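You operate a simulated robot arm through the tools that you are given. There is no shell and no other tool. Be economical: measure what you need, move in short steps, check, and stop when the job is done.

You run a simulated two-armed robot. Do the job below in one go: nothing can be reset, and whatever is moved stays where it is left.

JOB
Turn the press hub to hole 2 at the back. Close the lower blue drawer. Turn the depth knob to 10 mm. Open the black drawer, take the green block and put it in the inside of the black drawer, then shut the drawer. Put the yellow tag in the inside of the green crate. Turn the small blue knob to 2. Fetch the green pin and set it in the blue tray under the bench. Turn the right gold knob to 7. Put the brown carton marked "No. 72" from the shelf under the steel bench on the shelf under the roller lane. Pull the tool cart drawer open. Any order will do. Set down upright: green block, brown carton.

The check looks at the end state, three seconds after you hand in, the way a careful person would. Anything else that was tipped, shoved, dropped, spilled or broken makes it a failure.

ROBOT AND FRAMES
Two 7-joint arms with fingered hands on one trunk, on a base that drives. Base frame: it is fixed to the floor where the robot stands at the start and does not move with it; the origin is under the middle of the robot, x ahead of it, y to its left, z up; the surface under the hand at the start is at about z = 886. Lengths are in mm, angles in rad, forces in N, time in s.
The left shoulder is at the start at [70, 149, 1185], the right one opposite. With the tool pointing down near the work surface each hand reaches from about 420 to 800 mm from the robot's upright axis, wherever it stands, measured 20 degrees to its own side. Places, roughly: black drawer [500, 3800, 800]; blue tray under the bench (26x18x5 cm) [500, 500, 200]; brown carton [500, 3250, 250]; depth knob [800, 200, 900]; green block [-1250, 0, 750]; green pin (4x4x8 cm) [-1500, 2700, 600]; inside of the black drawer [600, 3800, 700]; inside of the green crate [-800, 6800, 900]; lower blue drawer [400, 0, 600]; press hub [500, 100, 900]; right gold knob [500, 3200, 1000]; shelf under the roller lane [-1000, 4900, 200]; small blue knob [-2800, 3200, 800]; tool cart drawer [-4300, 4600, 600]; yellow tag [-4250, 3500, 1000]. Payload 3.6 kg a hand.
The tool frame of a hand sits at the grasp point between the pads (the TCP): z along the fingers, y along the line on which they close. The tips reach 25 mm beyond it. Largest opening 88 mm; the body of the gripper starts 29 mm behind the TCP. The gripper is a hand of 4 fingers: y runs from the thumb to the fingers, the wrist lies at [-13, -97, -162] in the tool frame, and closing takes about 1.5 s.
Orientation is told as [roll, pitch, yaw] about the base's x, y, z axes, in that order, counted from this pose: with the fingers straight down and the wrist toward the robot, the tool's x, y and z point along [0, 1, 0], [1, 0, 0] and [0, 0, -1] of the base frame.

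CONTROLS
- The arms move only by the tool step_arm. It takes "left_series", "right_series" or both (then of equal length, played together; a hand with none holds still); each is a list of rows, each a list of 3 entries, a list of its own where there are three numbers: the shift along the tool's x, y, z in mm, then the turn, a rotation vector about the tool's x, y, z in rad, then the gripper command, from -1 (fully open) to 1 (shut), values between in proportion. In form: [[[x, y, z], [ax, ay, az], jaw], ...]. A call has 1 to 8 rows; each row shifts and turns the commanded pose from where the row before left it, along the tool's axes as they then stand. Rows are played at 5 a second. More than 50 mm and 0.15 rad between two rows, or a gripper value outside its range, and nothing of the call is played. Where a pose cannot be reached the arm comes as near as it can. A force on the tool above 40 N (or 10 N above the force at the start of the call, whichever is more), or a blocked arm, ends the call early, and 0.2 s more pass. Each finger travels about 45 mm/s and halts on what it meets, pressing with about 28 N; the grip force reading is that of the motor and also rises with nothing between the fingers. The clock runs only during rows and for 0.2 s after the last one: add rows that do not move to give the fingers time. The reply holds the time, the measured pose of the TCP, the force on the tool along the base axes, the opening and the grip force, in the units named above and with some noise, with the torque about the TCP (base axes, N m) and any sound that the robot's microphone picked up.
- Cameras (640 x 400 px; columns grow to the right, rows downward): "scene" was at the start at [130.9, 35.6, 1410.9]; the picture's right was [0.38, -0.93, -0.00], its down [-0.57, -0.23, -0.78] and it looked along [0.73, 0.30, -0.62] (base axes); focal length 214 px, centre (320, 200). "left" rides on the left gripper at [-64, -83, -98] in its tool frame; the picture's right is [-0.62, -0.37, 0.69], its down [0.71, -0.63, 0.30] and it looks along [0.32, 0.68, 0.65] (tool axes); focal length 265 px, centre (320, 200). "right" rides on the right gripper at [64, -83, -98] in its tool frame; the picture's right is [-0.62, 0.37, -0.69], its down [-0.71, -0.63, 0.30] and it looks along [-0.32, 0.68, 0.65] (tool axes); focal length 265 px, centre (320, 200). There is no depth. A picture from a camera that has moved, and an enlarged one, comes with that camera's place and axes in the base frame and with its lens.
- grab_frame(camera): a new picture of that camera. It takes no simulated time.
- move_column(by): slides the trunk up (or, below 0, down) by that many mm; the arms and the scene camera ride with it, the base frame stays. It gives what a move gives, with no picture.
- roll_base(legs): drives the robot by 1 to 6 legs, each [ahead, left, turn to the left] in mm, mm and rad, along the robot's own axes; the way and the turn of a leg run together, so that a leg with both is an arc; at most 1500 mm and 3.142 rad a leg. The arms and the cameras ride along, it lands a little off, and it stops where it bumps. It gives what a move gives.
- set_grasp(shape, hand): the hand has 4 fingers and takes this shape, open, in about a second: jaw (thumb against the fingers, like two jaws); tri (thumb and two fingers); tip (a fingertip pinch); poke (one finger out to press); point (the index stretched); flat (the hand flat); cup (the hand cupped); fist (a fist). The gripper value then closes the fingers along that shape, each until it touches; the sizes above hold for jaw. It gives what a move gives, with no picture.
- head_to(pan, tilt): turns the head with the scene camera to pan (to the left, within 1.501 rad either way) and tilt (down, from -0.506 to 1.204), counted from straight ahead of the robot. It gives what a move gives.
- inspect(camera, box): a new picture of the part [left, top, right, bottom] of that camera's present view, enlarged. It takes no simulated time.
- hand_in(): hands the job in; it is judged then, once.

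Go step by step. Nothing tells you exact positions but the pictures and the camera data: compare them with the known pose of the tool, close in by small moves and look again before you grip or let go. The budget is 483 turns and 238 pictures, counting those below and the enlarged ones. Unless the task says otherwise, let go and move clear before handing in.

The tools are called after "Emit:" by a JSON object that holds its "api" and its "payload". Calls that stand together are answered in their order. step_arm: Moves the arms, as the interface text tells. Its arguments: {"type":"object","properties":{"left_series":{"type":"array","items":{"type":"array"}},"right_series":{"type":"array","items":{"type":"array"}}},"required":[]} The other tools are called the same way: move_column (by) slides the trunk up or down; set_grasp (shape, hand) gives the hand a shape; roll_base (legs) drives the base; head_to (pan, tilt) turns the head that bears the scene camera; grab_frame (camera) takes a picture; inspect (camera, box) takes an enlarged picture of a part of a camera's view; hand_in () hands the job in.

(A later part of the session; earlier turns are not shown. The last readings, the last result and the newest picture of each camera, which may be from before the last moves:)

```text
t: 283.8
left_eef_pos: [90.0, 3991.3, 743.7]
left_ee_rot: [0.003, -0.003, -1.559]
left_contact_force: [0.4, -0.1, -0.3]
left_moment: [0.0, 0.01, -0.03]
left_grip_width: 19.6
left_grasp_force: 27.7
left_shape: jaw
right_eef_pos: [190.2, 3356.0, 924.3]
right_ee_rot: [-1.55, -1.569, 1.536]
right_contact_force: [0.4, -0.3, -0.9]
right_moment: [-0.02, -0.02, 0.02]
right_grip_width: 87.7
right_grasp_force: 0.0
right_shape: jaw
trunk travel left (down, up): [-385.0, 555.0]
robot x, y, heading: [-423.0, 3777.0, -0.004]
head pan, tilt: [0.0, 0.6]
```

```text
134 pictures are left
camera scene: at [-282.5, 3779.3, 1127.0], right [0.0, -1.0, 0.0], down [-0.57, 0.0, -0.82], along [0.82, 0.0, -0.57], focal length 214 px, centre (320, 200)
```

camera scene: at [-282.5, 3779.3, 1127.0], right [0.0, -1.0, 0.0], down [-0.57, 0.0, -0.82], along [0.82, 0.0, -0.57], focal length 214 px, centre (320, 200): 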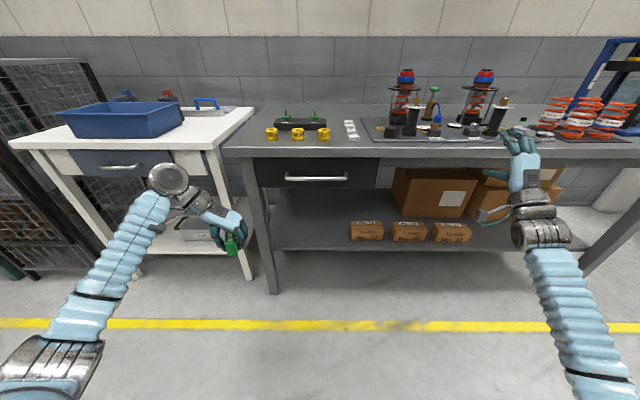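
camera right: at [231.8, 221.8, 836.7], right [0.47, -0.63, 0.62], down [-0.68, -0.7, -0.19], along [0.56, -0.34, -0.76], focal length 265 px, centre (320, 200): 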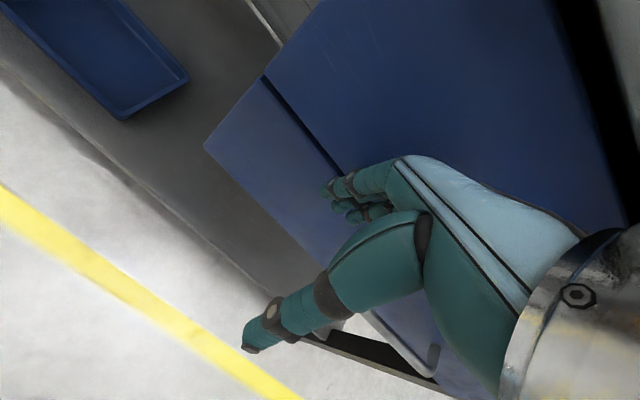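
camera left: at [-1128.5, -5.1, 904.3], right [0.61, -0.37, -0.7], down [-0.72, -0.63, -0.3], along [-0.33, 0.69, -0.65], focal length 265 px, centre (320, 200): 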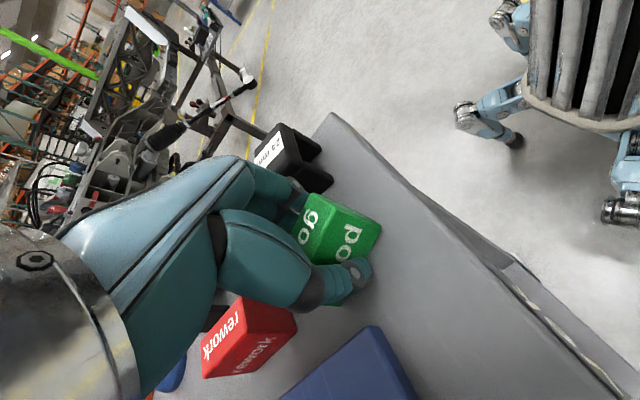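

Emit:
{"api": "step_arm", "payload": {"right_series": [[[45, -16, 0], [0, 0, 0], -1], [[45, -16, 0], [0, 0, 0], -1], [[45, -16, 0], [0, 0, 0], -1], [[45, -16, 0], [0, 0, 0], -1], [[45, -16, 0], [0, 0, 0], -1], [[45, -16, 0], [0, 0, 0], -1], [[45, -16, 0], [0, 0, 0], -1], [[45, -16, 0], [0, 0, 0], -1]]}}

Emit:
{"api": "grab_frame", "payload": {"camera": "right"}}

Emit:
{"api": "grab_frame", "payload": {"camera": "scene"}}

```text
t: 285.6
left_eef_pos: [90.2, 3991.6, 746.1]
left_ee_rot: [0.004, 0.001, -1.559]
left_contact_force: [0.5, -0.1, -0.5]
left_moment: [0.01, -0.04, -0.02]
left_grip_width: 19.6
left_grasp_force: 27.8
left_shape: jaw
right_eef_pos: [172.5, 3448.8, 830.1]
right_ee_rot: [0.563, -1.568, -0.545]
right_contact_force: [0.7, 0.4, 1.0]
right_moment: [-0.02, -0.01, 0.03]
right_grip_width: 87.9
right_grasp_force: 0.0
right_shape: jaw
right hand out of reach, approached as far as the arm can: row 3, 4, 5, 6, 7, 8
trunk travel left (down, up): [-385.0, 555.0]
robot x, y, heading: [-425.3, 3771.4, 0.001]
head pan, tilt: [0.0, 0.6]
```

```text
133 pictures are left
camera right: at [71.2, 3512.3, 745.8], right [-0.68, -0.63, 0.37], down [0.32, -0.71, -0.63], along [0.66, -0.31, 0.68], focal length 265 px, centre (320, 200)
```

right: 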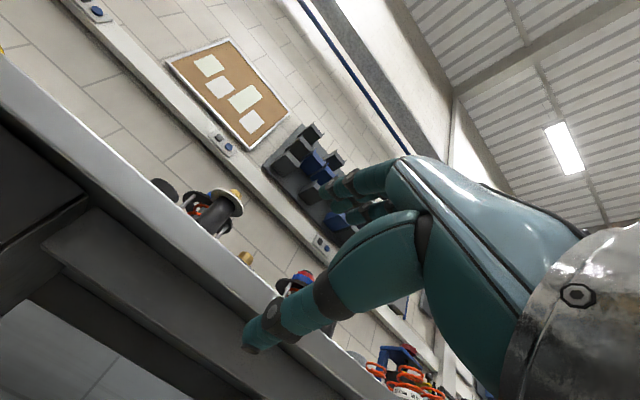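

```text
132 pictures are left
camera scene: at [-284.3, 3778.8, 1127.3], right [0.0, -1.0, 0.0], down [-0.56, 0.0, -0.83], along [0.83, 0.0, -0.56], focal length 214 px, centre (320, 200)
```

scene: 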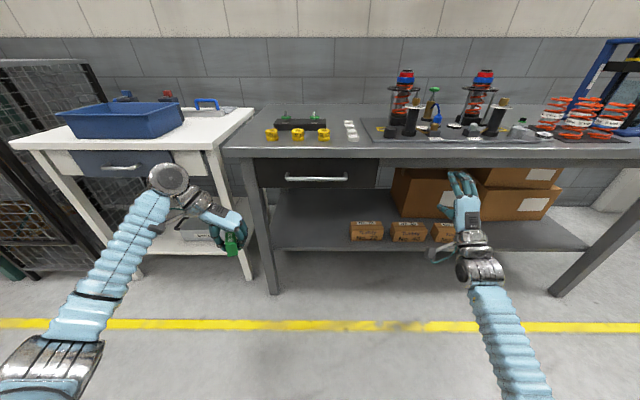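

The forward-pointing hand can't reach inward, so I'll move the robot left instead to line up the hand with the bar.

Emit:
{"api": "roll_base", "payload": {"legs": [[0, 310, 0]]}}

Emit:
{"api": "grab_frame", "payload": {"camera": "scene"}}

Emit:
{"api": "grab_frame", "payload": {"camera": "right"}}

```text
t: 290.1
left_eef_pos: [89.1, 4298.8, 746.1]
left_ee_rot: [0.005, -0.001, -1.561]
left_contact_force: [0.5, -0.3, -0.1]
left_moment: [0.02, -0.04, 0.01]
left_grip_width: 19.6
left_grasp_force: 28.5
left_shape: jaw
right_eef_pos: [170.7, 3756.2, 829.7]
right_ee_rot: [0.582, -1.567, -0.565]
right_contact_force: [0.7, 0.4, -0.5]
right_moment: [-0.01, 0.01, 0.0]
right_grip_width: 87.8
right_grasp_force: 0.1
right_shape: jaw
trunk travel left (down, up): [-385.0, 555.0]
robot x, y, heading: [-421.8, 4087.0, 0.0]
head pan, tilt: [0.0, 0.6]
```

```text
131 pictures are left
camera scene: at [-284.6, 4088.6, 1127.3], right [0.0, -1.0, 0.0], down [-0.56, 0.0, -0.83], along [0.83, 0.0, -0.56], focal length 214 px, centre (320, 200)
```

scene: 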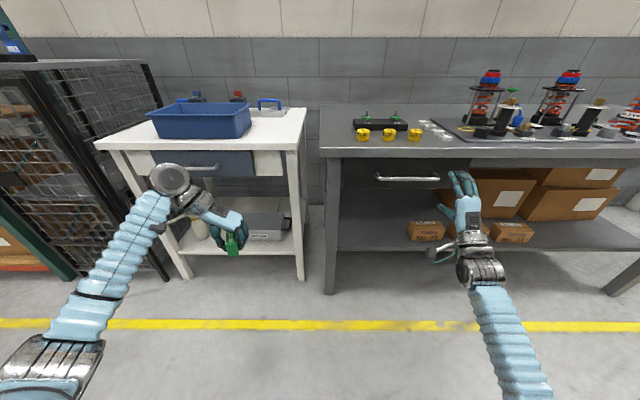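

```text
130 pictures are left
camera right: at [70.7, 3819.9, 745.8], right [-0.68, -0.63, 0.37], down [0.31, -0.71, -0.63], along [0.66, -0.32, 0.68], focal length 265 px, centre (320, 200)
```

right: 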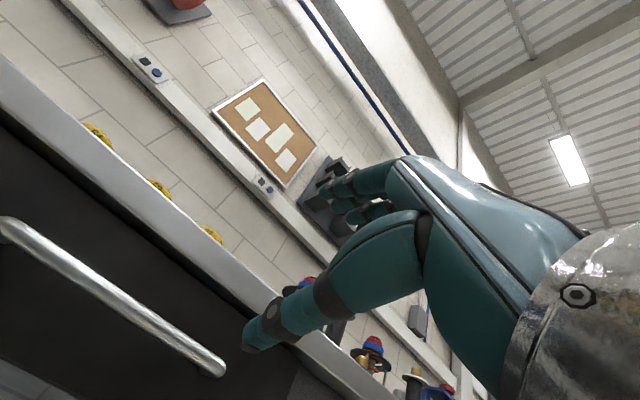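

Bar at x≈357, z≈781, y 3683–3890. I'll lower the hand 49 mm, then roll ahead.

Emit:
{"api": "step_arm", "payload": {"right_series": [[[0, -25, 0], [0, 0, 0], -0.4], [[0, -24, 0], [0, 0, 0], -0.4], [[0, 0, 0], [0, 0, 0], -0.4]]}}

Emit:
{"api": "roll_base", "payload": {"legs": [[130, 0, 0]]}}

Emit:
{"api": "grab_frame", "payload": {"camera": "right"}}

Emit:
{"api": "inspect", "payload": {"camera": "scene", "box": [360, 140, 520, 260]}}

```text
t: 290.9
left_eef_pos: [89.7, 4298.1, 746.2]
left_ee_rot: [0.004, -0.002, -1.56]
left_contact_force: [0.2, -0.6, -0.6]
left_moment: [0.02, 0.0, 0.03]
left_grip_width: 19.7
left_grasp_force: 28.3
left_shape: jaw
right_eef_pos: [171.3, 3756.3, 779.6]
right_ee_rot: [0.661, -1.566, -0.64]
right_contact_force: [0.0, 0.8, 0.0]
right_moment: [-0.01, 0.01, 0.01]
right_grip_width: 61.8
right_grasp_force: 0.1
right_shape: jaw
trunk travel left (down, up): [-385.0, 555.0]
robot x, y, heading: [-425.6, 4085.5, -0.003]
head pan, tilt: [0.0, 0.6]
```

```text
t: 293.2
left_eef_pos: [219.5, 4296.8, 744.6]
left_ee_rot: [0.004, -0.002, -1.561]
left_contact_force: [-1.0, 0.4, -0.6]
left_moment: [-0.01, 0.0, -0.01]
left_grip_width: 19.5
left_grasp_force: 28.3
left_shape: jaw
right_eef_pos: [302.2, 3754.3, 780.2]
right_ee_rot: [0.645, -1.566, -0.624]
right_contact_force: [0.0, 0.3, 1.6]
right_moment: [0.01, 0.03, 0.0]
right_grip_width: 62.0
right_grasp_force: 0.1
right_shape: jaw
trunk travel left (down, up): [-385.0, 555.0]
robot x, y, heading: [-292.7, 4083.1, -0.001]
head pan, tilt: [0.0, 0.6]
```

```text
129 pictures are left
camera right: at [200.3, 3818.0, 696.9], right [-0.68, -0.64, 0.37], down [0.32, -0.71, -0.63], along [0.66, -0.31, 0.68], focal length 265 px, centre (320, 200)
```

right: 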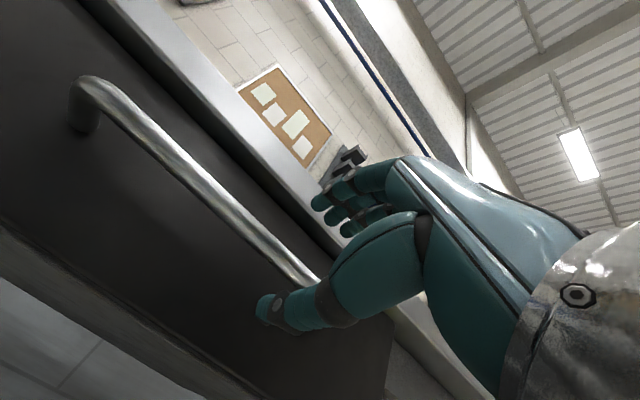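

```text
3.33 times, centred on (440, 200) of scene
camera zoom: at [-150.9, 4088.5, 1127.2], right [0.0, -1.0, 0.0], down [-0.57, 0.0, -0.82], along [0.82, 0.0, -0.57], focal length 715 px, centre (-80, 200)
```

zoom: 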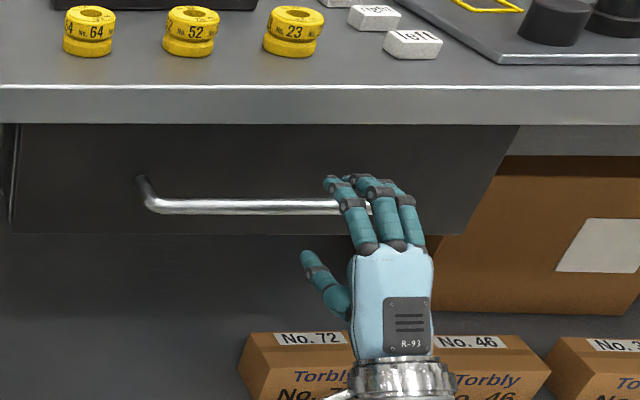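

Emit:
{"api": "roll_base", "payload": {"legs": [[0, 45, 0]]}}

Emit:
{"api": "step_arm", "payload": {"right_series": [[[0, 5, 20], [0, 0, 0], -0.4], [[0, 0, 15], [0, 0, 0], -0.4], [[0, 0, 10], [0, 0, 0], -0.4], [[0, 0, 0], [0, 0, 0], -0.4]]}}

Emit:
{"api": "grab_frame", "payload": {"camera": "right"}}

Emit:
{"api": "inspect", "payload": {"camera": "scene", "box": [360, 140, 520, 260]}}

```text
t: 294.4
left_eef_pos: [219.2, 4341.5, 746.4]
left_ee_rot: [0.003, 0.001, -1.561]
left_contact_force: [-0.3, 0.4, -0.9]
left_moment: [-0.02, -0.01, -0.01]
left_grip_width: 19.4
left_grasp_force: 27.9
left_shape: jaw
right_eef_pos: [300.4, 3796.6, 780.4]
right_ee_rot: [0.827, -1.566, -0.807]
right_contact_force: [0.0, 0.4, 0.0]
right_moment: [0.04, 0.03, -0.01]
right_grip_width: 61.8
right_grasp_force: 0.1
right_shape: jaw
trunk travel left (down, up): [-385.0, 555.0]
robot x, y, heading: [-291.2, 4132.3, -0.001]
head pan, tilt: [0.0, 0.6]
```

```text
t: 295.4
left_eef_pos: [219.4, 4341.7, 746.3]
left_ee_rot: [0.005, 0.0, -1.562]
left_contact_force: [-0.4, 0.1, -0.5]
left_moment: [-0.02, -0.01, 0.01]
left_grip_width: 19.4
left_grasp_force: 27.9
left_shape: jaw
right_eef_pos: [345.6, 3799.3, 785.7]
right_ee_rot: [0.73, -1.565, -0.712]
right_contact_force: [-0.4, 0.1, -0.2]
right_moment: [0.0, -0.04, -0.01]
right_grip_width: 61.8
right_grasp_force: 0.0
right_shape: jaw
trunk travel left (down, up): [-385.0, 555.0]
robot x, y, heading: [-290.3, 4131.0, -0.007]
head pan, tilt: [0.0, 0.6]
```

```text
127 pictures are left
camera right: at [245.2, 3863.1, 702.2], right [-0.68, -0.64, 0.37], down [0.32, -0.71, -0.63], along [0.66, -0.31, 0.68], focal length 265 px, centre (320, 200)
```

right: 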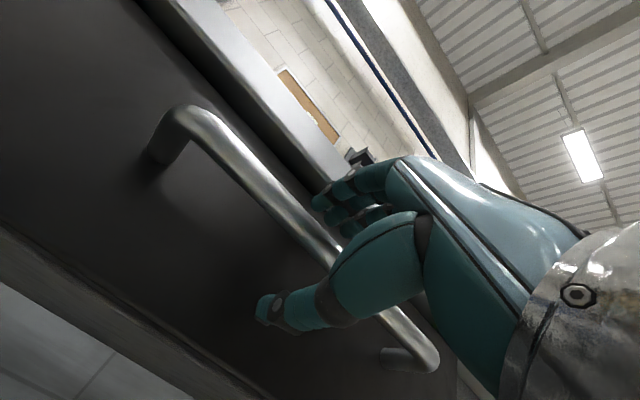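

```text
3.33 times, centred on (440, 200) of scene
camera zoom: at [-151.2, 4136.2, 1127.3], right [0.0, -1.0, 0.0], down [-0.56, 0.0, -0.83], along [0.83, 0.0, -0.56], focal length 715 px, centre (-80, 200)
```

zoom: 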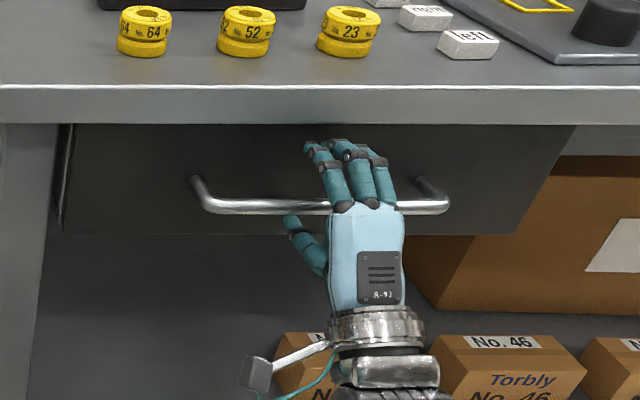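

The bar lies between thumb and fingers. Closing.

Emit:
{"api": "step_arm", "payload": {"right_series": [[[0, 0, 0], [0, 0, 0], 0.3], [[0, 0, 0], [0, 0, 0], 1], [[0, 0, 0], [0, 0, 0], 1], [[0, 0, 0], [0, 0, 0], 1], [[0, 0, 0], [0, 0, 0], 1], [[0, 0, 0], [0, 0, 0], 1]]}}

Emit:
{"api": "roll_base", "payload": {"legs": [[-120, 0, 0]]}}

Emit:
{"api": "grab_frame", "payload": {"camera": "scene"}}

```text
t: 296.9
left_eef_pos: [219.9, 4342.0, 745.8]
left_ee_rot: [0.002, -0.001, -1.561]
left_contact_force: [-0.6, -0.9, -1.2]
left_moment: [0.01, -0.01, 0.01]
left_grip_width: 19.4
left_grasp_force: 28.1
left_shape: jaw
right_eef_pos: [346.9, 3799.4, 782.4]
right_ee_rot: [0.445, -1.563, -0.424]
right_contact_force: [1.5, 1.2, -4.6]
right_moment: [0.05, -0.01, 0.0]
right_grip_width: 1.6
right_grasp_force: 27.8
right_shape: jaw
trunk travel left (down, up): [-385.0, 555.0]
robot x, y, heading: [-287.2, 4132.7, -0.004]
head pan, tilt: [0.0, 0.6]
```

```text
t: 299.0
left_eef_pos: [100.7, 4341.8, 744.5]
left_ee_rot: [0.004, 0.001, -1.561]
left_contact_force: [0.0, 0.5, -0.9]
left_moment: [0.01, 0.0, 0.02]
left_grip_width: 19.5
left_grasp_force: 28.5
left_shape: jaw
right_eef_pos: [228.3, 3800.9, 784.4]
right_ee_rot: [0.606, -1.562, -0.584]
right_contact_force: [-1.6, 2.2, -10.5]
right_moment: [0.02, -0.05, 0.0]
right_grip_width: 1.9
right_grasp_force: 28.0
right_shape: jaw
trunk travel left (down, up): [-385.0, 555.0]
robot x, y, heading: [-411.4, 4132.7, -0.001]
head pan, tilt: [0.0, 0.6]
```

```text
125 pictures are left
camera scene: at [-272.1, 4135.7, 1127.1], right [0.0, -1.0, 0.0], down [-0.57, 0.0, -0.82], along [0.82, 0.0, -0.57], focal length 214 px, centre (320, 200)
```

scene: 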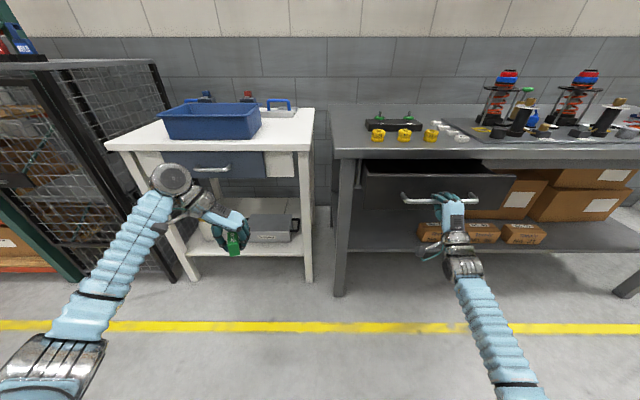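

The drawer is coming out. Pull another 110 mm.

Emit:
{"api": "roll_base", "payload": {"legs": [[-110, 0, 0]]}}

Emit:
{"api": "grab_frame", "payload": {"camera": "scene"}}

```text
t: 301.1
left_eef_pos: [-8.4, 4342.8, 746.2]
left_ee_rot: [0.004, -0.002, -1.562]
left_contact_force: [0.2, -0.3, -0.8]
left_moment: [-0.03, -0.02, -0.01]
left_grip_width: 19.9
left_grasp_force: 28.4
left_shape: jaw
right_eef_pos: [119.4, 3799.3, 783.5]
right_ee_rot: [0.478, -1.561, -0.457]
right_contact_force: [0.1, 0.2, -9.1]
right_moment: [0.02, -0.01, 0.02]
right_grip_width: 1.3
right_grasp_force: 27.3
right_shape: jaw
trunk travel left (down, up): [-385.0, 555.0]
robot x, y, heading: [-526.9, 4131.7, -0.003]
head pan, tilt: [0.0, 0.6]
```

```text
124 pictures are left
camera scene: at [-384.6, 4136.3, 1127.1], right [0.0, -1.0, 0.0], down [-0.57, 0.0, -0.82], along [0.82, 0.0, -0.57], focal length 214 px, centre (320, 200)
```

scene: 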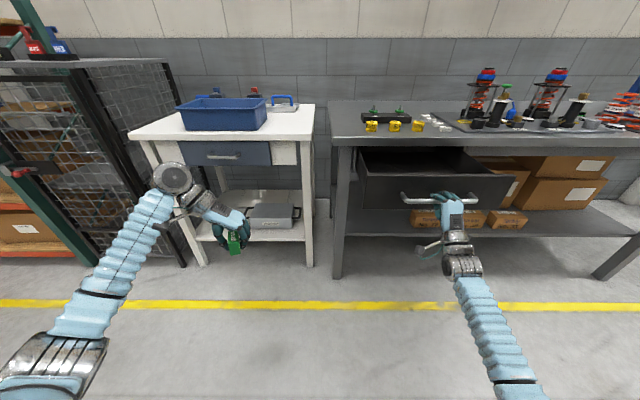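

The drawer is open about 225 mm. I'll open the right hand and back off, then bring it back to pointing down.

Emit:
{"api": "step_arm", "payload": {"right_series": [[[0, 0, 0], [0, 0, 0], -1], [[0, 0, 0], [0, 0, 0], -1], [[0, 0, 0], [0, 0, 0], -1], [[0, 0, 0], [0, 0, 0], -1], [[0, 0, 0], [0, 0, 0], -1]]}}

Emit:
{"api": "roll_base", "payload": {"legs": [[-180, 0, 0]]}}

Emit:
{"api": "step_arm", "payload": {"right_series": [[[-20, 20, 0], [0.15, 0, 0], -1], [[-20, 20, 0], [0.15, 0, 0], -1], [[-20, 20, 0], [0.15, 0, 0], -1], [[-20, 20, 0], [0.15, 0, 0], -1], [[-20, 20, 0], [0.15, 0, 0], -1], [[-20, 20, 0], [0.15, 0, 0], -1], [[-20, 0, 0], [0.15, 0, 0], -1], [[-20, 0, 0], [0.15, 0, 0], -1]]}}

Emit:
{"api": "step_arm", "payload": {"right_series": [[[0, 0, -30], [0.15, 0, 0], -1], [[0, 0, -30], [0.15, 0, 0], -1], [[0, 0, -30], [0.07, 0, 0], -1], [[0, 0, -30], [0, 0, 0], -1]]}}

Emit:
{"api": "grab_frame", "payload": {"camera": "scene"}}

```text
t: 302.3
left_eef_pos: [-9.8, 4342.9, 746.2]
left_ee_rot: [0.005, 0.0, -1.56]
left_contact_force: [-0.5, 0.1, -0.2]
left_moment: [0.03, -0.01, 0.02]
left_grip_width: 19.5
left_grasp_force: 28.0
left_shape: jaw
right_eef_pos: [117.8, 3801.5, 783.7]
right_ee_rot: [0.491, -1.563, -0.471]
right_contact_force: [-0.6, 0.0, 0.8]
right_moment: [0.03, -0.03, 0.0]
right_grip_width: 87.7
right_grasp_force: 0.0
right_shape: jaw
trunk travel left (down, up): [-385.0, 555.0]
robot x, y, heading: [-522.8, 4132.5, 0.001]
head pan, tilt: [0.0, 0.6]
```

```text
t: 305.2
left_eef_pos: [-189.5, 4340.8, 746.2]
left_ee_rot: [0.006, -0.002, -1.561]
left_contact_force: [0.0, -0.3, -0.4]
left_moment: [-0.01, -0.04, 0.02]
left_grip_width: 19.5
left_grasp_force: 28.2
left_shape: jaw
right_eef_pos: [-62.1, 3800.5, 785.0]
right_ee_rot: [0.586, -1.565, -0.565]
right_contact_force: [0.2, -0.2, 0.6]
right_moment: [-0.03, 0.02, 0.03]
right_grip_width: 87.6
right_grasp_force: 0.0
right_shape: jaw
trunk travel left (down, up): [-385.0, 555.0]
robot x, y, heading: [-708.2, 4134.9, -0.001]
head pan, tilt: [0.0, 0.6]
```

```text
t: 307.0
left_eef_pos: [-190.7, 4340.8, 747.5]
left_ee_rot: [0.006, 0.002, -1.561]
left_contact_force: [-0.4, -0.1, -0.2]
left_moment: [0.0, -0.04, 0.01]
left_grip_width: 19.6
left_grasp_force: 27.7
left_shape: jaw
right_eef_pos: [-43.0, 3679.0, 871.2]
right_ee_rot: [-0.004, -0.481, 0.027]
right_contact_force: [-0.4, 0.0, -0.1]
right_moment: [0.02, 0.0, 0.04]
right_grip_width: 87.7
right_grasp_force: 0.0
right_shape: jaw
right hand out of reach, approached as far as the arm can: row 6, 7, 8
trunk travel left (down, up): [-385.0, 555.0]
robot x, y, heading: [-706.2, 4131.2, -0.003]
head pan, tilt: [0.0, 0.6]
```

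```text
t: 308.0
left_eef_pos: [-189.6, 4341.2, 747.1]
left_ee_rot: [0.007, 0.001, -1.562]
left_contact_force: [-0.3, 0.3, 0.5]
left_moment: [0.02, 0.0, 0.0]
left_grip_width: 19.8
left_grasp_force: 28.0
left_shape: jaw
right_eef_pos: [-118.6, 3688.4, 933.0]
right_ee_rot: [-0.008, -0.16, 0.015]
right_contact_force: [-0.1, 0.3, 0.2]
right_moment: [0.0, -0.04, 0.01]
right_grip_width: 87.8
right_grasp_force: 0.1
right_shape: jaw
right hand out of reach, approached as far as the arm can: row 1, 2, 3, 4
trunk travel left (down, up): [-385.0, 555.0]
robot x, y, heading: [-708.1, 4136.5, 0.004]
head pan, tilt: [0.0, 0.6]
```

```text
123 pictures are left
camera scene: at [-569.8, 4135.8, 1127.4], right [0.0, -1.0, 0.0], down [-0.56, 0.0, -0.83], along [0.83, 0.0, -0.56], focal length 214 px, centre (320, 200)
```

scene: 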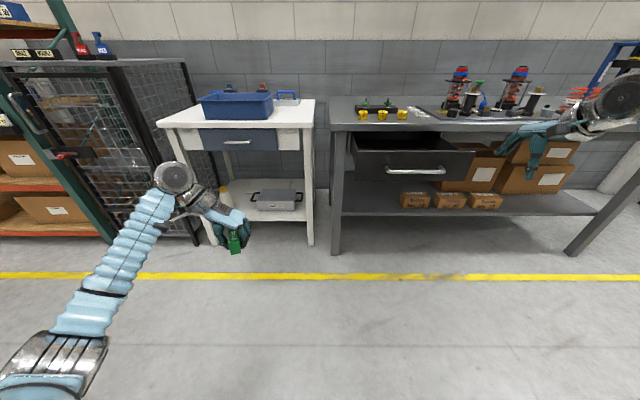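

Drawer stays open. I'll raise the column and position so the left hand with the block is above the drawer opening.

Emit:
{"api": "move_column", "payload": {"by": 320}}

Emit:
{"api": "roll_base", "payload": {"legs": [[0, -490, 0], [440, 0, 0]]}}

Emit:
{"api": "head_to", "payload": {"pan": 0.25, "tilt": 0.9}}

Emit:
{"api": "grab_frame", "payload": {"camera": "scene"}}

Emit:
{"api": "grab_frame", "payload": {"camera": "left"}}

```text
t: 311.2
left_eef_pos: [-187.8, 4341.6, 1065.4]
left_ee_rot: [0.007, -0.001, -1.563]
left_contact_force: [0.0, 0.2, 0.0]
left_moment: [-0.04, 0.04, -0.04]
left_grip_width: 19.8
left_grasp_force: 27.9
left_shape: jaw
right_eef_pos: [-117.1, 3688.6, 1252.7]
right_ee_rot: [-0.011, -0.163, 0.014]
right_contact_force: [-0.1, 0.7, 0.2]
right_moment: [0.02, 0.0, 0.01]
right_grip_width: 87.9
right_grasp_force: 0.1
right_shape: jaw
trunk travel left (down, up): [-705.0, 235.0]
robot x, y, heading: [-707.1, 4133.0, -0.002]
head pan, tilt: [0.0, 0.6]
```

```text
t: 323.6
left_eef_pos: [251.5, 3861.2, 1065.3]
left_ee_rot: [0.006, 0.0, -1.556]
left_contact_force: [-0.2, -0.4, -0.5]
left_moment: [-0.01, 0.02, 0.03]
left_grip_width: 19.7
left_grasp_force: 27.9
left_shape: jaw
right_eef_pos: [326.8, 3209.3, 1252.5]
right_ee_rot: [-0.009, -0.162, 0.021]
right_contact_force: [0.1, 0.2, 0.0]
right_moment: [0.02, -0.01, -0.02]
right_grip_width: 87.8
right_grasp_force: 0.0
right_shape: jaw
trunk travel left (down, up): [-705.0, 235.0]
robot x, y, heading: [-265.7, 3647.6, 0.006]
head pan, tilt: [0.0, 0.6]
```

```text
t: 324.4
left_eef_pos: [250.6, 3863.2, 1066.7]
left_ee_rot: [0.007, -0.002, -1.556]
left_contact_force: [0.0, 0.8, -1.2]
left_moment: [-0.02, 0.03, -0.02]
left_grip_width: 19.6
left_grasp_force: 27.6
left_shape: jaw
right_eef_pos: [325.9, 3211.1, 1253.3]
right_ee_rot: [-0.01, -0.164, 0.021]
right_contact_force: [0.2, -1.1, 0.1]
right_moment: [0.01, 0.0, 0.06]
right_grip_width: 87.9
right_grasp_force: 0.0
right_shape: jaw
trunk travel left (down, up): [-705.0, 235.0]
robot x, y, heading: [-264.1, 3650.6, 0.01]
head pan, tilt: [0.25, 0.901]
```

```text
122 pictures are left
camera scene: at [-141.7, 3674.1, 1422.6], right [0.25, -0.97, 0.0], down [-0.76, -0.2, -0.62], along [0.6, 0.16, -0.78], focal length 214 px, centre (320, 200)
```

scene: 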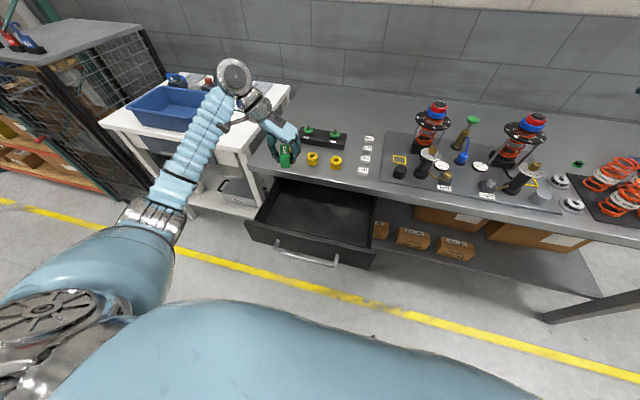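

```text
121 pictures are left
camera left: at [183.6, 3945.6, 1164.1], right [-0.62, 0.36, -0.7], down [0.71, 0.64, -0.3], along [0.34, -0.68, -0.65], focal length 265 px, centre (320, 200)
```

left: 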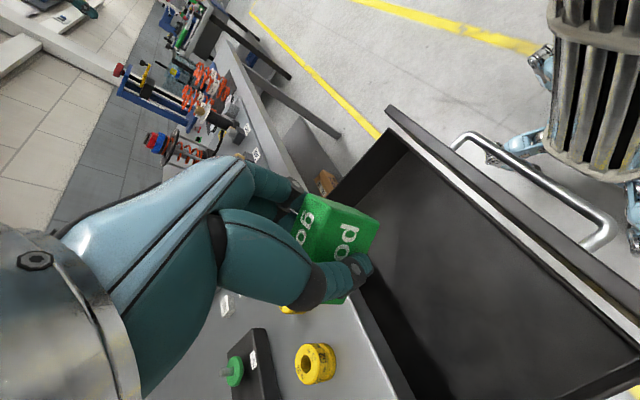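

Drawer interior spans about x 165–365, y 3600–3990. I'll centre the block over it and lower gradually.

Emit:
{"api": "step_arm", "payload": {"left_series": [[[11, 32, 0], [0, 0, 0], 1], [[0, 0, 40], [0, 0, 0], 1], [[0, 0, 40], [0, 0, 0], 1], [[0, 0, 40], [0, 0, 0], 1], [[0, 0, 30], [0, 0, 0], 1]]}}

Emit:
{"api": "move_column", "payload": {"by": -100}}

Emit:
{"api": "grab_frame", "payload": {"camera": "left"}}

Emit:
{"api": "grab_frame", "payload": {"camera": "scene"}}

```text
t: 325.6
left_eef_pos: [264.4, 3830.1, 916.6]
left_ee_rot: [0.007, -0.001, -1.554]
left_contact_force: [0.1, 0.4, -0.3]
left_moment: [-0.04, 0.02, -0.05]
left_grip_width: 19.7
left_grasp_force: 28.5
left_shape: jaw
right_eef_pos: [328.0, 3210.8, 1252.8]
right_ee_rot: [-0.011, -0.162, 0.019]
right_contact_force: [0.3, 0.0, -0.7]
right_moment: [0.0, 0.0, -0.02]
right_grip_width: 87.7
right_grasp_force: 0.0
right_shape: jaw
trunk travel left (down, up): [-705.0, 235.0]
robot x, y, heading: [-263.1, 3649.0, 0.009]
head pan, tilt: [0.25, 0.901]
```

```text
t: 326.9
left_eef_pos: [262.7, 3829.7, 817.2]
left_ee_rot: [0.008, 0.002, -1.555]
left_contact_force: [-0.2, -0.7, -0.3]
left_moment: [0.0, 0.01, 0.03]
left_grip_width: 19.5
left_grasp_force: 27.7
left_shape: jaw
right_eef_pos: [326.2, 3210.9, 1152.8]
right_ee_rot: [-0.012, -0.164, 0.02]
right_contact_force: [-0.1, 0.1, -0.1]
right_moment: [0.01, -0.01, -0.01]
right_grip_width: 87.8
right_grasp_force: 0.0
right_shape: jaw
trunk travel left (down, up): [-605.0, 335.0]
robot x, y, heading: [-269.4, 3650.6, 0.005]
head pan, tilt: [0.25, 0.901]
```

```text
120 pictures are left
camera left: at [196.6, 3912.0, 914.1], right [-0.62, 0.36, -0.7], down [0.71, 0.64, -0.3], along [0.34, -0.68, -0.65], focal length 265 px, centre (320, 200)
```

left: 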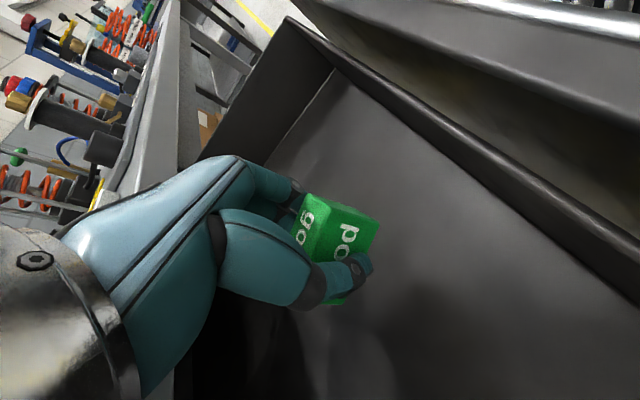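

```text
119 pictures are left
camera scene: at [-141.5, 3673.1, 1322.6], right [0.25, -0.97, 0.0], down [-0.76, -0.2, -0.62], along [0.6, 0.16, -0.78], focal length 214 px, centre (320, 200)
```

scene: 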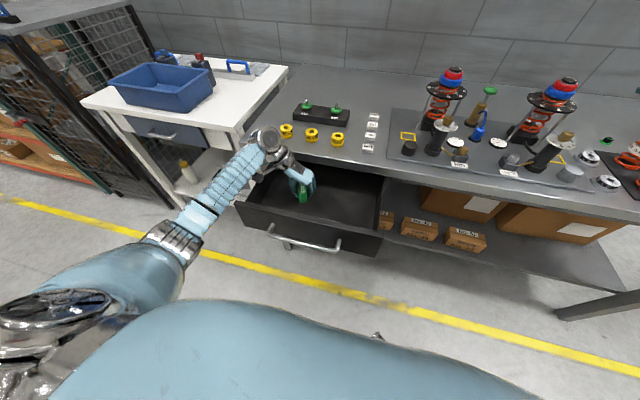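

Emit:
{"api": "step_arm", "payload": {"left_series": [[[0, 0, 10], [0, 0, 0], 1], [[0, 0, 10], [0, 0, 0], 1], [[0, 0, 8], [0, 0, 0], 1], [[0, 0, 5], [0, 0, 0], 1]]}}

Emit:
{"api": "step_arm", "payload": {"left_series": [[[0, 0, 4], [0, 0, 0], 1], [[0, 0, 0], [0, 0, 0], 1]]}}

Emit:
{"api": "grab_frame", "payload": {"camera": "left"}}

```text
t: 327.9
left_eef_pos: [262.8, 3829.5, 783.1]
left_ee_rot: [0.004, 0.0, -1.555]
left_contact_force: [-0.6, 0.9, 0.3]
left_moment: [-0.02, 0.0, -0.02]
left_grip_width: 19.4
left_grasp_force: 28.3
left_shape: jaw
right_eef_pos: [327.3, 3211.4, 1152.2]
right_ee_rot: [-0.011, -0.162, 0.021]
right_contact_force: [-0.5, 0.0, 0.6]
right_moment: [0.01, 0.02, -0.03]
right_grip_width: 87.9
right_grasp_force: 0.1
right_shape: jaw
trunk travel left (down, up): [-605.0, 335.0]
robot x, y, heading: [-261.9, 3649.2, 0.007]
head pan, tilt: [0.25, 0.901]
```

```text
t: 328.5
left_eef_pos: [264.4, 3829.2, 779.8]
left_ee_rot: [0.006, -0.002, -1.554]
left_contact_force: [0.4, 0.3, 0.6]
left_moment: [-0.01, 0.0, 0.02]
left_grip_width: 19.6
left_grasp_force: 28.0
left_shape: jaw
right_eef_pos: [326.8, 3210.3, 1152.9]
right_ee_rot: [-0.011, -0.164, 0.02]
right_contact_force: [0.1, 0.4, -1.2]
right_moment: [0.0, -0.02, -0.03]
right_grip_width: 87.8
right_grasp_force: 0.1
right_shape: jaw
trunk travel left (down, up): [-605.0, 335.0]
robot x, y, heading: [-262.4, 3649.6, 0.011]
head pan, tilt: [0.25, 0.901]
```

```text
118 pictures are left
camera left: at [197.1, 3911.9, 877.1], right [-0.62, 0.36, -0.7], down [0.71, 0.64, -0.3], along [0.34, -0.68, -0.65], focal length 265 px, centre (320, 200)
```

left: 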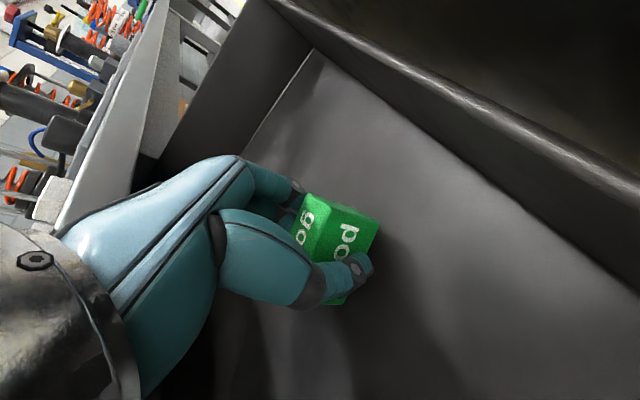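

Close to the bottom; I'll continue in small steps until I feel contact.

Emit:
{"api": "step_arm", "payload": {"left_series": [[[0, 0, 5], [0, 0, 0], 1], [[0, 0, 5], [0, 0, 0], 1], [[0, 0, 4], [0, 0, 0], 1]]}}

Emit:
{"api": "step_arm", "payload": {"left_series": [[[0, 0, 4], [0, 0, 0], 1], [[0, 0, 4], [0, 0, 0], 1]]}}

```text
t: 329.3
left_eef_pos: [263.8, 3828.3, 766.0]
left_ee_rot: [0.009, -0.002, -1.554]
left_contact_force: [1.1, -0.7, 4.8]
left_moment: [-0.03, -0.08, 0.0]
left_grip_width: 19.7
left_grasp_force: 28.3
left_shape: jaw
right_eef_pos: [325.8, 3209.2, 1153.0]
right_ee_rot: [-0.008, -0.164, 0.021]
right_contact_force: [-0.5, 0.1, 0.4]
right_moment: [0.01, -0.01, 0.02]
right_grip_width: 87.7
right_grasp_force: 0.1
right_shape: jaw
trunk travel left (down, up): [-605.0, 335.0]
robot x, y, heading: [-261.4, 3649.1, 0.005]
head pan, tilt: [0.25, 0.901]
```

```text
t: 329.9
left_eef_pos: [264.6, 3826.9, 764.6]
left_ee_rot: [0.02, -0.005, -1.553]
left_contact_force: [0.9, -2.1, 31.6]
left_moment: [-0.03, -0.06, -0.03]
left_grip_width: 20.9
left_grasp_force: 27.4
left_shape: jaw
right_eef_pos: [321.6, 3209.4, 1155.5]
right_ee_rot: [-0.008, -0.168, 0.021]
right_contact_force: [0.0, -0.9, 0.5]
right_moment: [0.0, 0.0, -0.02]
right_grip_width: 87.8
right_grasp_force: 0.0
right_shape: jaw
trunk travel left (down, up): [-605.0, 335.0]
robot x, y, heading: [-264.0, 3648.3, 0.011]
head pan, tilt: [0.25, 0.901]
```

Block is on the bottom. Relieve, release slowly and lift clear.

Emit:
{"api": "step_arm", "payload": {"left_series": [[[0, 0, -7], [0, 0, 0], 1], [[0, 0, 0], [0, 0, 0], 0.6], [[0, 0, 0], [0, 0, 0], 0.5], [[0, 0, 0], [0, 0, 0], 0.4], [[0, 0, 0], [0, 0, 0], 0.3], [[0, 0, 0], [0, 0, 0], 0.1], [[0, 0, -30], [0, 0, 0], 0.1], [[0, 0, -40], [0, 0, 0], 0.1]]}}

Emit:
{"api": "grab_frame", "payload": {"camera": "left"}}

```text
t: 331.7
left_eef_pos: [262.6, 3829.8, 834.2]
left_ee_rot: [0.004, -0.001, -1.557]
left_contact_force: [0.4, 0.1, 0.6]
left_moment: [0.0, -0.03, -0.03]
left_grip_width: 39.1
left_grasp_force: 0.0
left_shape: jaw
right_eef_pos: [325.6, 3210.0, 1153.7]
right_ee_rot: [-0.009, -0.164, 0.021]
right_contact_force: [-0.5, 0.2, -1.0]
right_moment: [0.04, -0.04, 0.01]
right_grip_width: 87.8
right_grasp_force: 0.1
right_shape: jaw
trunk travel left (down, up): [-605.0, 335.0]
robot x, y, heading: [-265.5, 3647.4, 0.005]
head pan, tilt: [0.25, 0.901]
```

```text
117 pictures are left
camera left: at [195.4, 3911.4, 932.3], right [-0.62, 0.36, -0.7], down [0.71, 0.64, -0.3], along [0.34, -0.68, -0.65], focal length 265 px, centre (320, 200)
```

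left: 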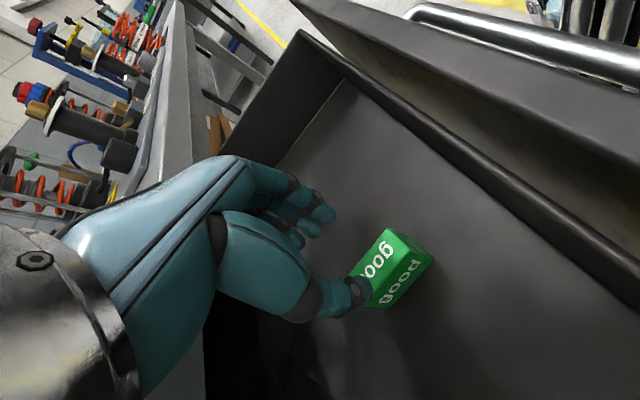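

The block sits upright in the drawer. Now I lift out, back off, make a fist with the left hand and push the drawer shut.

Emit:
{"api": "step_arm", "payload": {"left_series": [[[0, 0, -40], [0, 0, 0], 0], [[0, 0, -40], [0, 0, 0], 0], [[0, 0, -40], [0, 0, 0], 0], [[0, 0, -40], [0, 0, 0], 0]]}}

Emit:
{"api": "roll_base", "payload": {"legs": [[-380, 0, 0]]}}

Emit:
{"api": "set_grasp", "payload": {"hand": "left", "shape": "fist"}}

Emit:
{"api": "step_arm", "payload": {"left_series": [[[0, 0, 0], [0, 0, -0.15], 1], [[0, 0, 0], [0, 0, -0.15], 1], [[0, 0, 0], [0, 0, -0.15], 1], [[0, 0, 0], [0, 0, -0.15], 1], [[0, 0, 0], [0, 0, -0.15], 1], [[0, 0, 0], [0, 0, -0.15], 1], [[0, 0, 0], [0, 0, -0.15], 1], [[0, 0, 0], [0, 0, -0.15], 1]]}}

Emit:
{"api": "step_arm", "payload": {"left_series": [[[0, 0, 0], [0, 0, -0.15], 1], [[0, 0, 0], [0, 0, -0.15], 1], [[0, 0, 30], [0, 0, 0], 1], [[0, 0, 30], [0, 0, 0], 1], [[0, 0, 30], [0, 0, 0], 1], [[0, 0, 30], [0, 0, 0], 1], [[0, 0, 30], [0, 0, 0], 1]]}}

Emit:
{"api": "grab_frame", "payload": {"camera": "scene"}}

```text
t: 332.7
left_eef_pos: [262.5, 3827.7, 996.0]
left_ee_rot: [0.004, 0.001, -1.553]
left_contact_force: [-0.5, -0.6, 0.2]
left_moment: [-0.02, -0.01, -0.05]
left_grip_width: 43.5
left_grasp_force: 0.0
left_shape: jaw
right_eef_pos: [326.4, 3210.2, 1153.1]
right_ee_rot: [-0.009, -0.161, 0.022]
right_contact_force: [0.5, -0.5, 0.3]
right_moment: [0.0, -0.02, 0.03]
right_grip_width: 87.8
right_grasp_force: 0.0
right_shape: jaw
trunk travel left (down, up): [-605.0, 335.0]
robot x, y, heading: [-267.7, 3647.3, 0.004]
head pan, tilt: [0.25, 0.901]
```

```text
t: 338.1
left_eef_pos: [-113.7, 3827.2, 995.2]
left_ee_rot: [0.004, -0.003, -1.554]
left_contact_force: [-0.4, 0.1, -0.5]
left_moment: [0.02, -0.02, 0.03]
left_grip_width: 43.8
left_grasp_force: 0.0
left_shape: jaw
right_eef_pos: [-48.6, 3209.6, 1153.0]
right_ee_rot: [-0.01, -0.163, 0.024]
right_contact_force: [0.3, 0.5, 0.0]
right_moment: [0.04, 0.01, -0.01]
right_grip_width: 87.7
right_grasp_force: 0.0
right_shape: jaw
trunk travel left (down, up): [-605.0, 335.0]
robot x, y, heading: [-643.9, 3648.2, 0.007]
head pan, tilt: [0.25, 0.901]
```

```text
t: 339.0
left_eef_pos: [-113.5, 3825.5, 994.1]
left_ee_rot: [0.004, -0.001, -1.553]
left_contact_force: [0.2, -0.7, -0.3]
left_moment: [0.0, 0.02, -0.01]
left_grip_width: 0.1
left_grasp_force: 0.0
left_shape: fist
right_eef_pos: [-49.4, 3207.8, 1152.0]
right_ee_rot: [-0.01, -0.161, 0.023]
right_contact_force: [0.4, -0.2, -0.6]
right_moment: [0.03, -0.02, -0.04]
right_grip_width: 87.9
right_grasp_force: 0.1
right_shape: jaw
trunk travel left (down, up): [-605.0, 335.0]
robot x, y, heading: [-644.6, 3643.0, 0.008]
head pan, tilt: [0.25, 0.901]
```

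```text
t: 340.8
left_eef_pos: [-112.6, 3826.6, 994.9]
left_ee_rot: [0.0, -0.006, -0.351]
left_contact_force: [-0.4, 0.3, 0.3]
left_moment: [0.0, -0.02, -0.01]
left_grip_width: 0.0
left_grasp_force: 0.1
left_shape: fist
right_eef_pos: [-50.5, 3209.4, 1152.4]
right_ee_rot: [-0.01, -0.162, 0.024]
right_contact_force: [-0.3, -0.4, 0.6]
right_moment: [0.01, 0.02, 0.02]
right_grip_width: 87.9
right_grasp_force: 0.0
right_shape: jaw
trunk travel left (down, up): [-605.0, 335.0]
robot x, y, heading: [-642.2, 3645.9, 0.01]
head pan, tilt: [0.25, 0.901]
```

```text
t: 342.4
left_eef_pos: [-111.7, 3826.5, 844.9]
left_ee_rot: [0.001, -0.007, -0.053]
left_contact_force: [0.3, 0.1, 0.6]
left_moment: [-0.04, 0.03, 0.04]
left_grip_width: 0.2
left_grasp_force: 0.0
left_shape: fist
right_eef_pos: [-48.3, 3208.3, 1153.4]
right_ee_rot: [-0.012, -0.163, 0.022]
right_contact_force: [0.4, -0.4, -0.5]
right_moment: [0.0, 0.02, 0.01]
right_grip_width: 87.7
right_grasp_force: 0.2
right_shape: jaw
trunk travel left (down, up): [-605.0, 335.0]
robot x, y, heading: [-644.6, 3649.0, 0.009]
head pan, tilt: [0.25, 0.901]
```

```text
116 pictures are left
camera scene: at [-519.0, 3670.2, 1322.5], right [0.25, -0.97, 0.0], down [-0.76, -0.2, -0.62], along [0.6, 0.16, -0.78], focal length 214 px, centre (320, 200)
```

scene: 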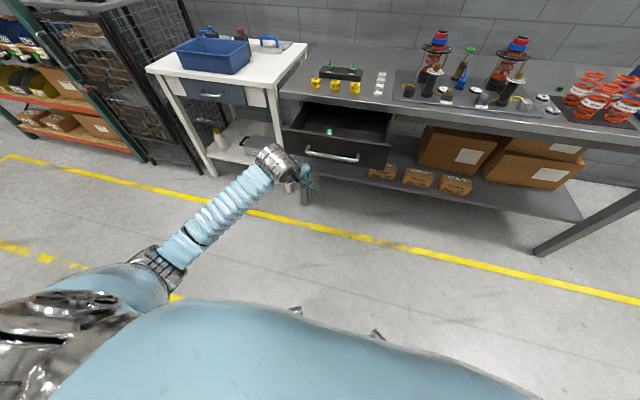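

Emit:
{"api": "step_arm", "payload": {"left_series": [[[0, 0, 35], [0, 0, 0], 1], [[0, 0, 35], [0, 0, 0], 1], [[0, 0, 0], [0, 0, 0], 1]]}}

Emit:
{"api": "roll_base", "payload": {"legs": [[330, 0, 0]]}}

Emit:
{"api": "grab_frame", "payload": {"camera": "scene"}}

```text
t: 343.2
left_eef_pos: [-111.1, 3826.3, 774.3]
left_ee_rot: [0.0, -0.005, -0.055]
left_contact_force: [-0.2, 0.4, 0.1]
left_moment: [0.01, 0.04, -0.02]
left_grip_width: 0.0
left_grasp_force: 0.0
left_shape: fist
right_eef_pos: [-49.6, 3207.8, 1151.9]
right_ee_rot: [-0.01, -0.161, 0.021]
right_contact_force: [-0.1, 0.1, -0.1]
right_moment: [-0.03, -0.01, -0.02]
right_grip_width: 88.0
right_grasp_force: 0.1
right_shape: jaw
trunk travel left (down, up): [-605.0, 335.0]
robot x, y, heading: [-640.8, 3647.4, 0.006]
head pan, tilt: [0.25, 0.901]
```

```text
t: 347.9
left_eef_pos: [215.0, 3830.3, 775.8]
left_ee_rot: [0.0, -0.008, -0.051]
left_contact_force: [-0.2, 0.1, -0.3]
left_moment: [0.01, 0.01, -0.03]
left_grip_width: 0.0
left_grasp_force: 0.0
left_shape: fist
right_eef_pos: [278.5, 3213.5, 1153.9]
right_ee_rot: [-0.011, -0.164, 0.023]
right_contact_force: [-0.6, 1.2, 0.8]
right_moment: [-0.02, 0.0, -0.02]
right_grip_width: 87.9
right_grasp_force: 0.1
right_shape: jaw
trunk travel left (down, up): [-605.0, 335.0]
robot x, y, heading: [-312.7, 3648.5, 0.009]
head pan, tilt: [0.25, 0.901]
```

```text
115 pictures are left
camera scene: at [-190.1, 3674.3, 1322.6], right [0.26, -0.97, 0.0], down [-0.76, -0.2, -0.62], along [0.6, 0.16, -0.78], focal length 214 px, centre (320, 200)
```

scene: 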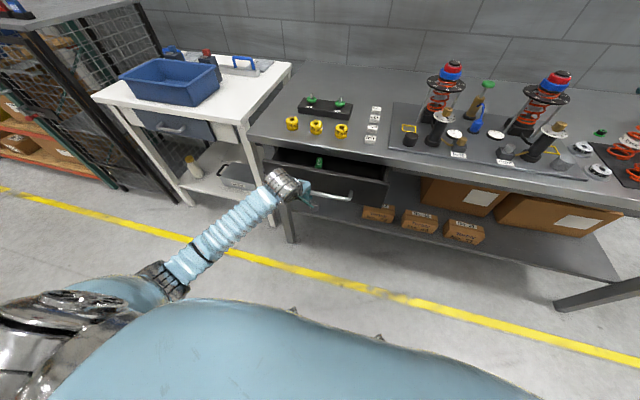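

The drawer is closing; push the rest until it stops.

Emit:
{"api": "roll_base", "payload": {"legs": [[90, 0, 0]]}}

Emit:
{"api": "roll_base", "payload": {"legs": [[30, 0, 0]]}}

Emit:
{"api": "grab_frame", "payload": {"camera": "scene"}}

```text
t: 349.8
left_eef_pos: [306.0, 3831.2, 775.1]
left_ee_rot: [0.001, -0.006, -0.051]
left_contact_force: [-0.2, 0.8, 1.2]
left_moment: [0.03, 0.06, -0.02]
left_grip_width: 0.1
left_grasp_force: 0.1
left_shape: fist
right_eef_pos: [368.5, 3211.8, 1153.3]
right_ee_rot: [-0.009, -0.163, 0.024]
right_contact_force: [0.7, -0.3, 0.5]
right_moment: [0.0, 0.01, 0.05]
right_grip_width: 87.9
right_grasp_force: 0.1
right_shape: jaw
trunk travel left (down, up): [-605.0, 335.0]
robot x, y, heading: [-220.2, 3649.7, 0.005]
head pan, tilt: [0.25, 0.901]
```

```text
t: 350.8
left_eef_pos: [334.5, 3830.6, 777.8]
left_ee_rot: [0.001, -0.012, -0.053]
left_contact_force: [0.7, -2.6, 11.3]
left_moment: [0.36, -0.13, -0.13]
left_grip_width: 0.0
left_grasp_force: 0.1
left_shape: fist
right_eef_pos: [395.0, 3212.3, 1154.1]
right_ee_rot: [-0.01, -0.165, 0.024]
right_contact_force: [0.4, -0.3, 1.0]
right_moment: [-0.01, -0.01, -0.01]
right_grip_width: 87.9
right_grasp_force: 0.2
right_shape: jaw
trunk travel left (down, up): [-605.0, 335.0]
robot x, y, heading: [-187.8, 3652.1, 0.002]
head pan, tilt: [0.25, 0.901]
```

```text
114 pictures are left
camera scene: at [-68.4, 3673.5, 1322.9], right [0.26, -0.97, 0.0], down [-0.76, -0.2, -0.62], along [0.6, 0.16, -0.78], focal length 214 px, centre (320, 200)
```

scene: 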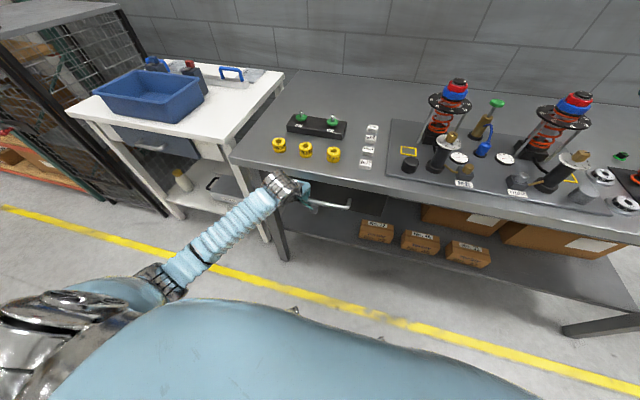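

Emit:
{"api": "roll_base", "payload": {"legs": [[-250, 0, 0]]}}

Emit:
{"api": "inspect", "payload": {"camera": "scene", "box": [230, 60, 430, 220]}}

```text
t: 354.6
left_eef_pos: [89.3, 3827.5, 777.5]
left_ee_rot: [-0.002, -0.012, -0.054]
left_contact_force: [0.7, 9.4, 12.1]
left_moment: [0.26, -0.04, -0.12]
left_grip_width: 0.0
left_grasp_force: 0.0
left_shape: fist
right_eef_pos: [148.9, 3211.8, 1155.4]
right_ee_rot: [-0.011, -0.163, 0.024]
right_contact_force: [0.3, 0.1, 0.1]
right_moment: [0.0, 0.02, 0.03]
right_grip_width: 87.6
right_grasp_force: 0.0
right_shape: jaw
trunk travel left (down, up): [-605.0, 335.0]
robot x, y, heading: [-432.6, 3648.5, 0.005]
head pan, tilt: [0.25, 0.901]
```

```text
2.50 times, centred on (330, 140) of scene
camera zoom: at [-315.5, 3673.4, 1322.7], right [0.25, -0.97, 0.0], down [-0.76, -0.2, -0.62], along [0.6, 0.16, -0.78], focal length 536 px, centre (295, 350)
```

zoom: 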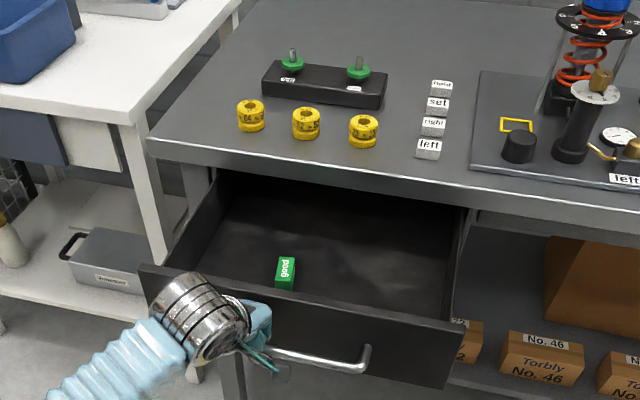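

The fist hooked the bar and reopened the drawer. I'll free it by lifting here.

Emit:
{"api": "step_arm", "payload": {"left_series": [[[0, 0, -15], [0, 0, 0], 1], [[0, 0, -15], [0, 0, 0], 1], [[0, 0, -20], [0, 0, 0], 1], [[0, 0, -30], [0, 0, 0], 1], [[0, 0, -30], [0, 0, 0], 1]]}}

Emit:
{"api": "inspect", "payload": {"camera": "scene", "box": [230, 60, 430, 220]}}

```text
t: 355.8
left_eef_pos: [87.7, 3827.9, 888.7]
left_ee_rot: [-0.002, -0.012, -0.054]
left_contact_force: [0.0, -0.3, 0.5]
left_moment: [0.01, -0.02, -0.03]
left_grip_width: 0.0
left_grasp_force: 0.0
left_shape: fist
right_eef_pos: [149.8, 3209.4, 1153.1]
right_ee_rot: [-0.008, -0.165, 0.022]
right_contact_force: [-0.1, 0.0, 0.4]
right_moment: [-0.01, -0.02, 0.02]
right_grip_width: 87.6
right_grasp_force: 0.0
right_shape: jaw
trunk travel left (down, up): [-605.0, 335.0]
robot x, y, heading: [-439.9, 3649.4, 0.006]
head pan, tilt: [0.25, 0.901]
```

```text
2.50 times, centred on (330, 140) of scene
camera zoom: at [-315.5, 3671.4, 1322.7], right [0.25, -0.97, 0.0], down [-0.76, -0.2, -0.62], along [0.6, 0.16, -0.78], focal length 536 px, centre (295, 350)
```

zoom: 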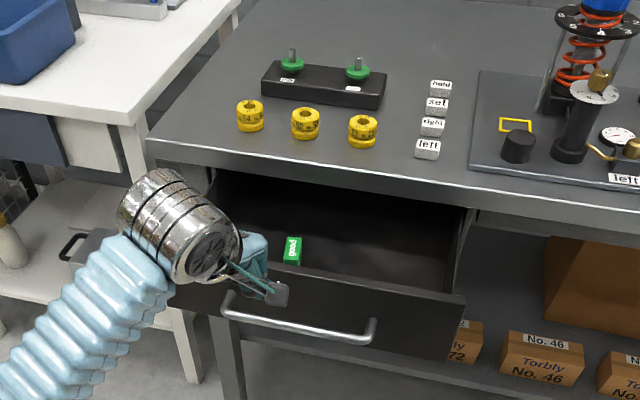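

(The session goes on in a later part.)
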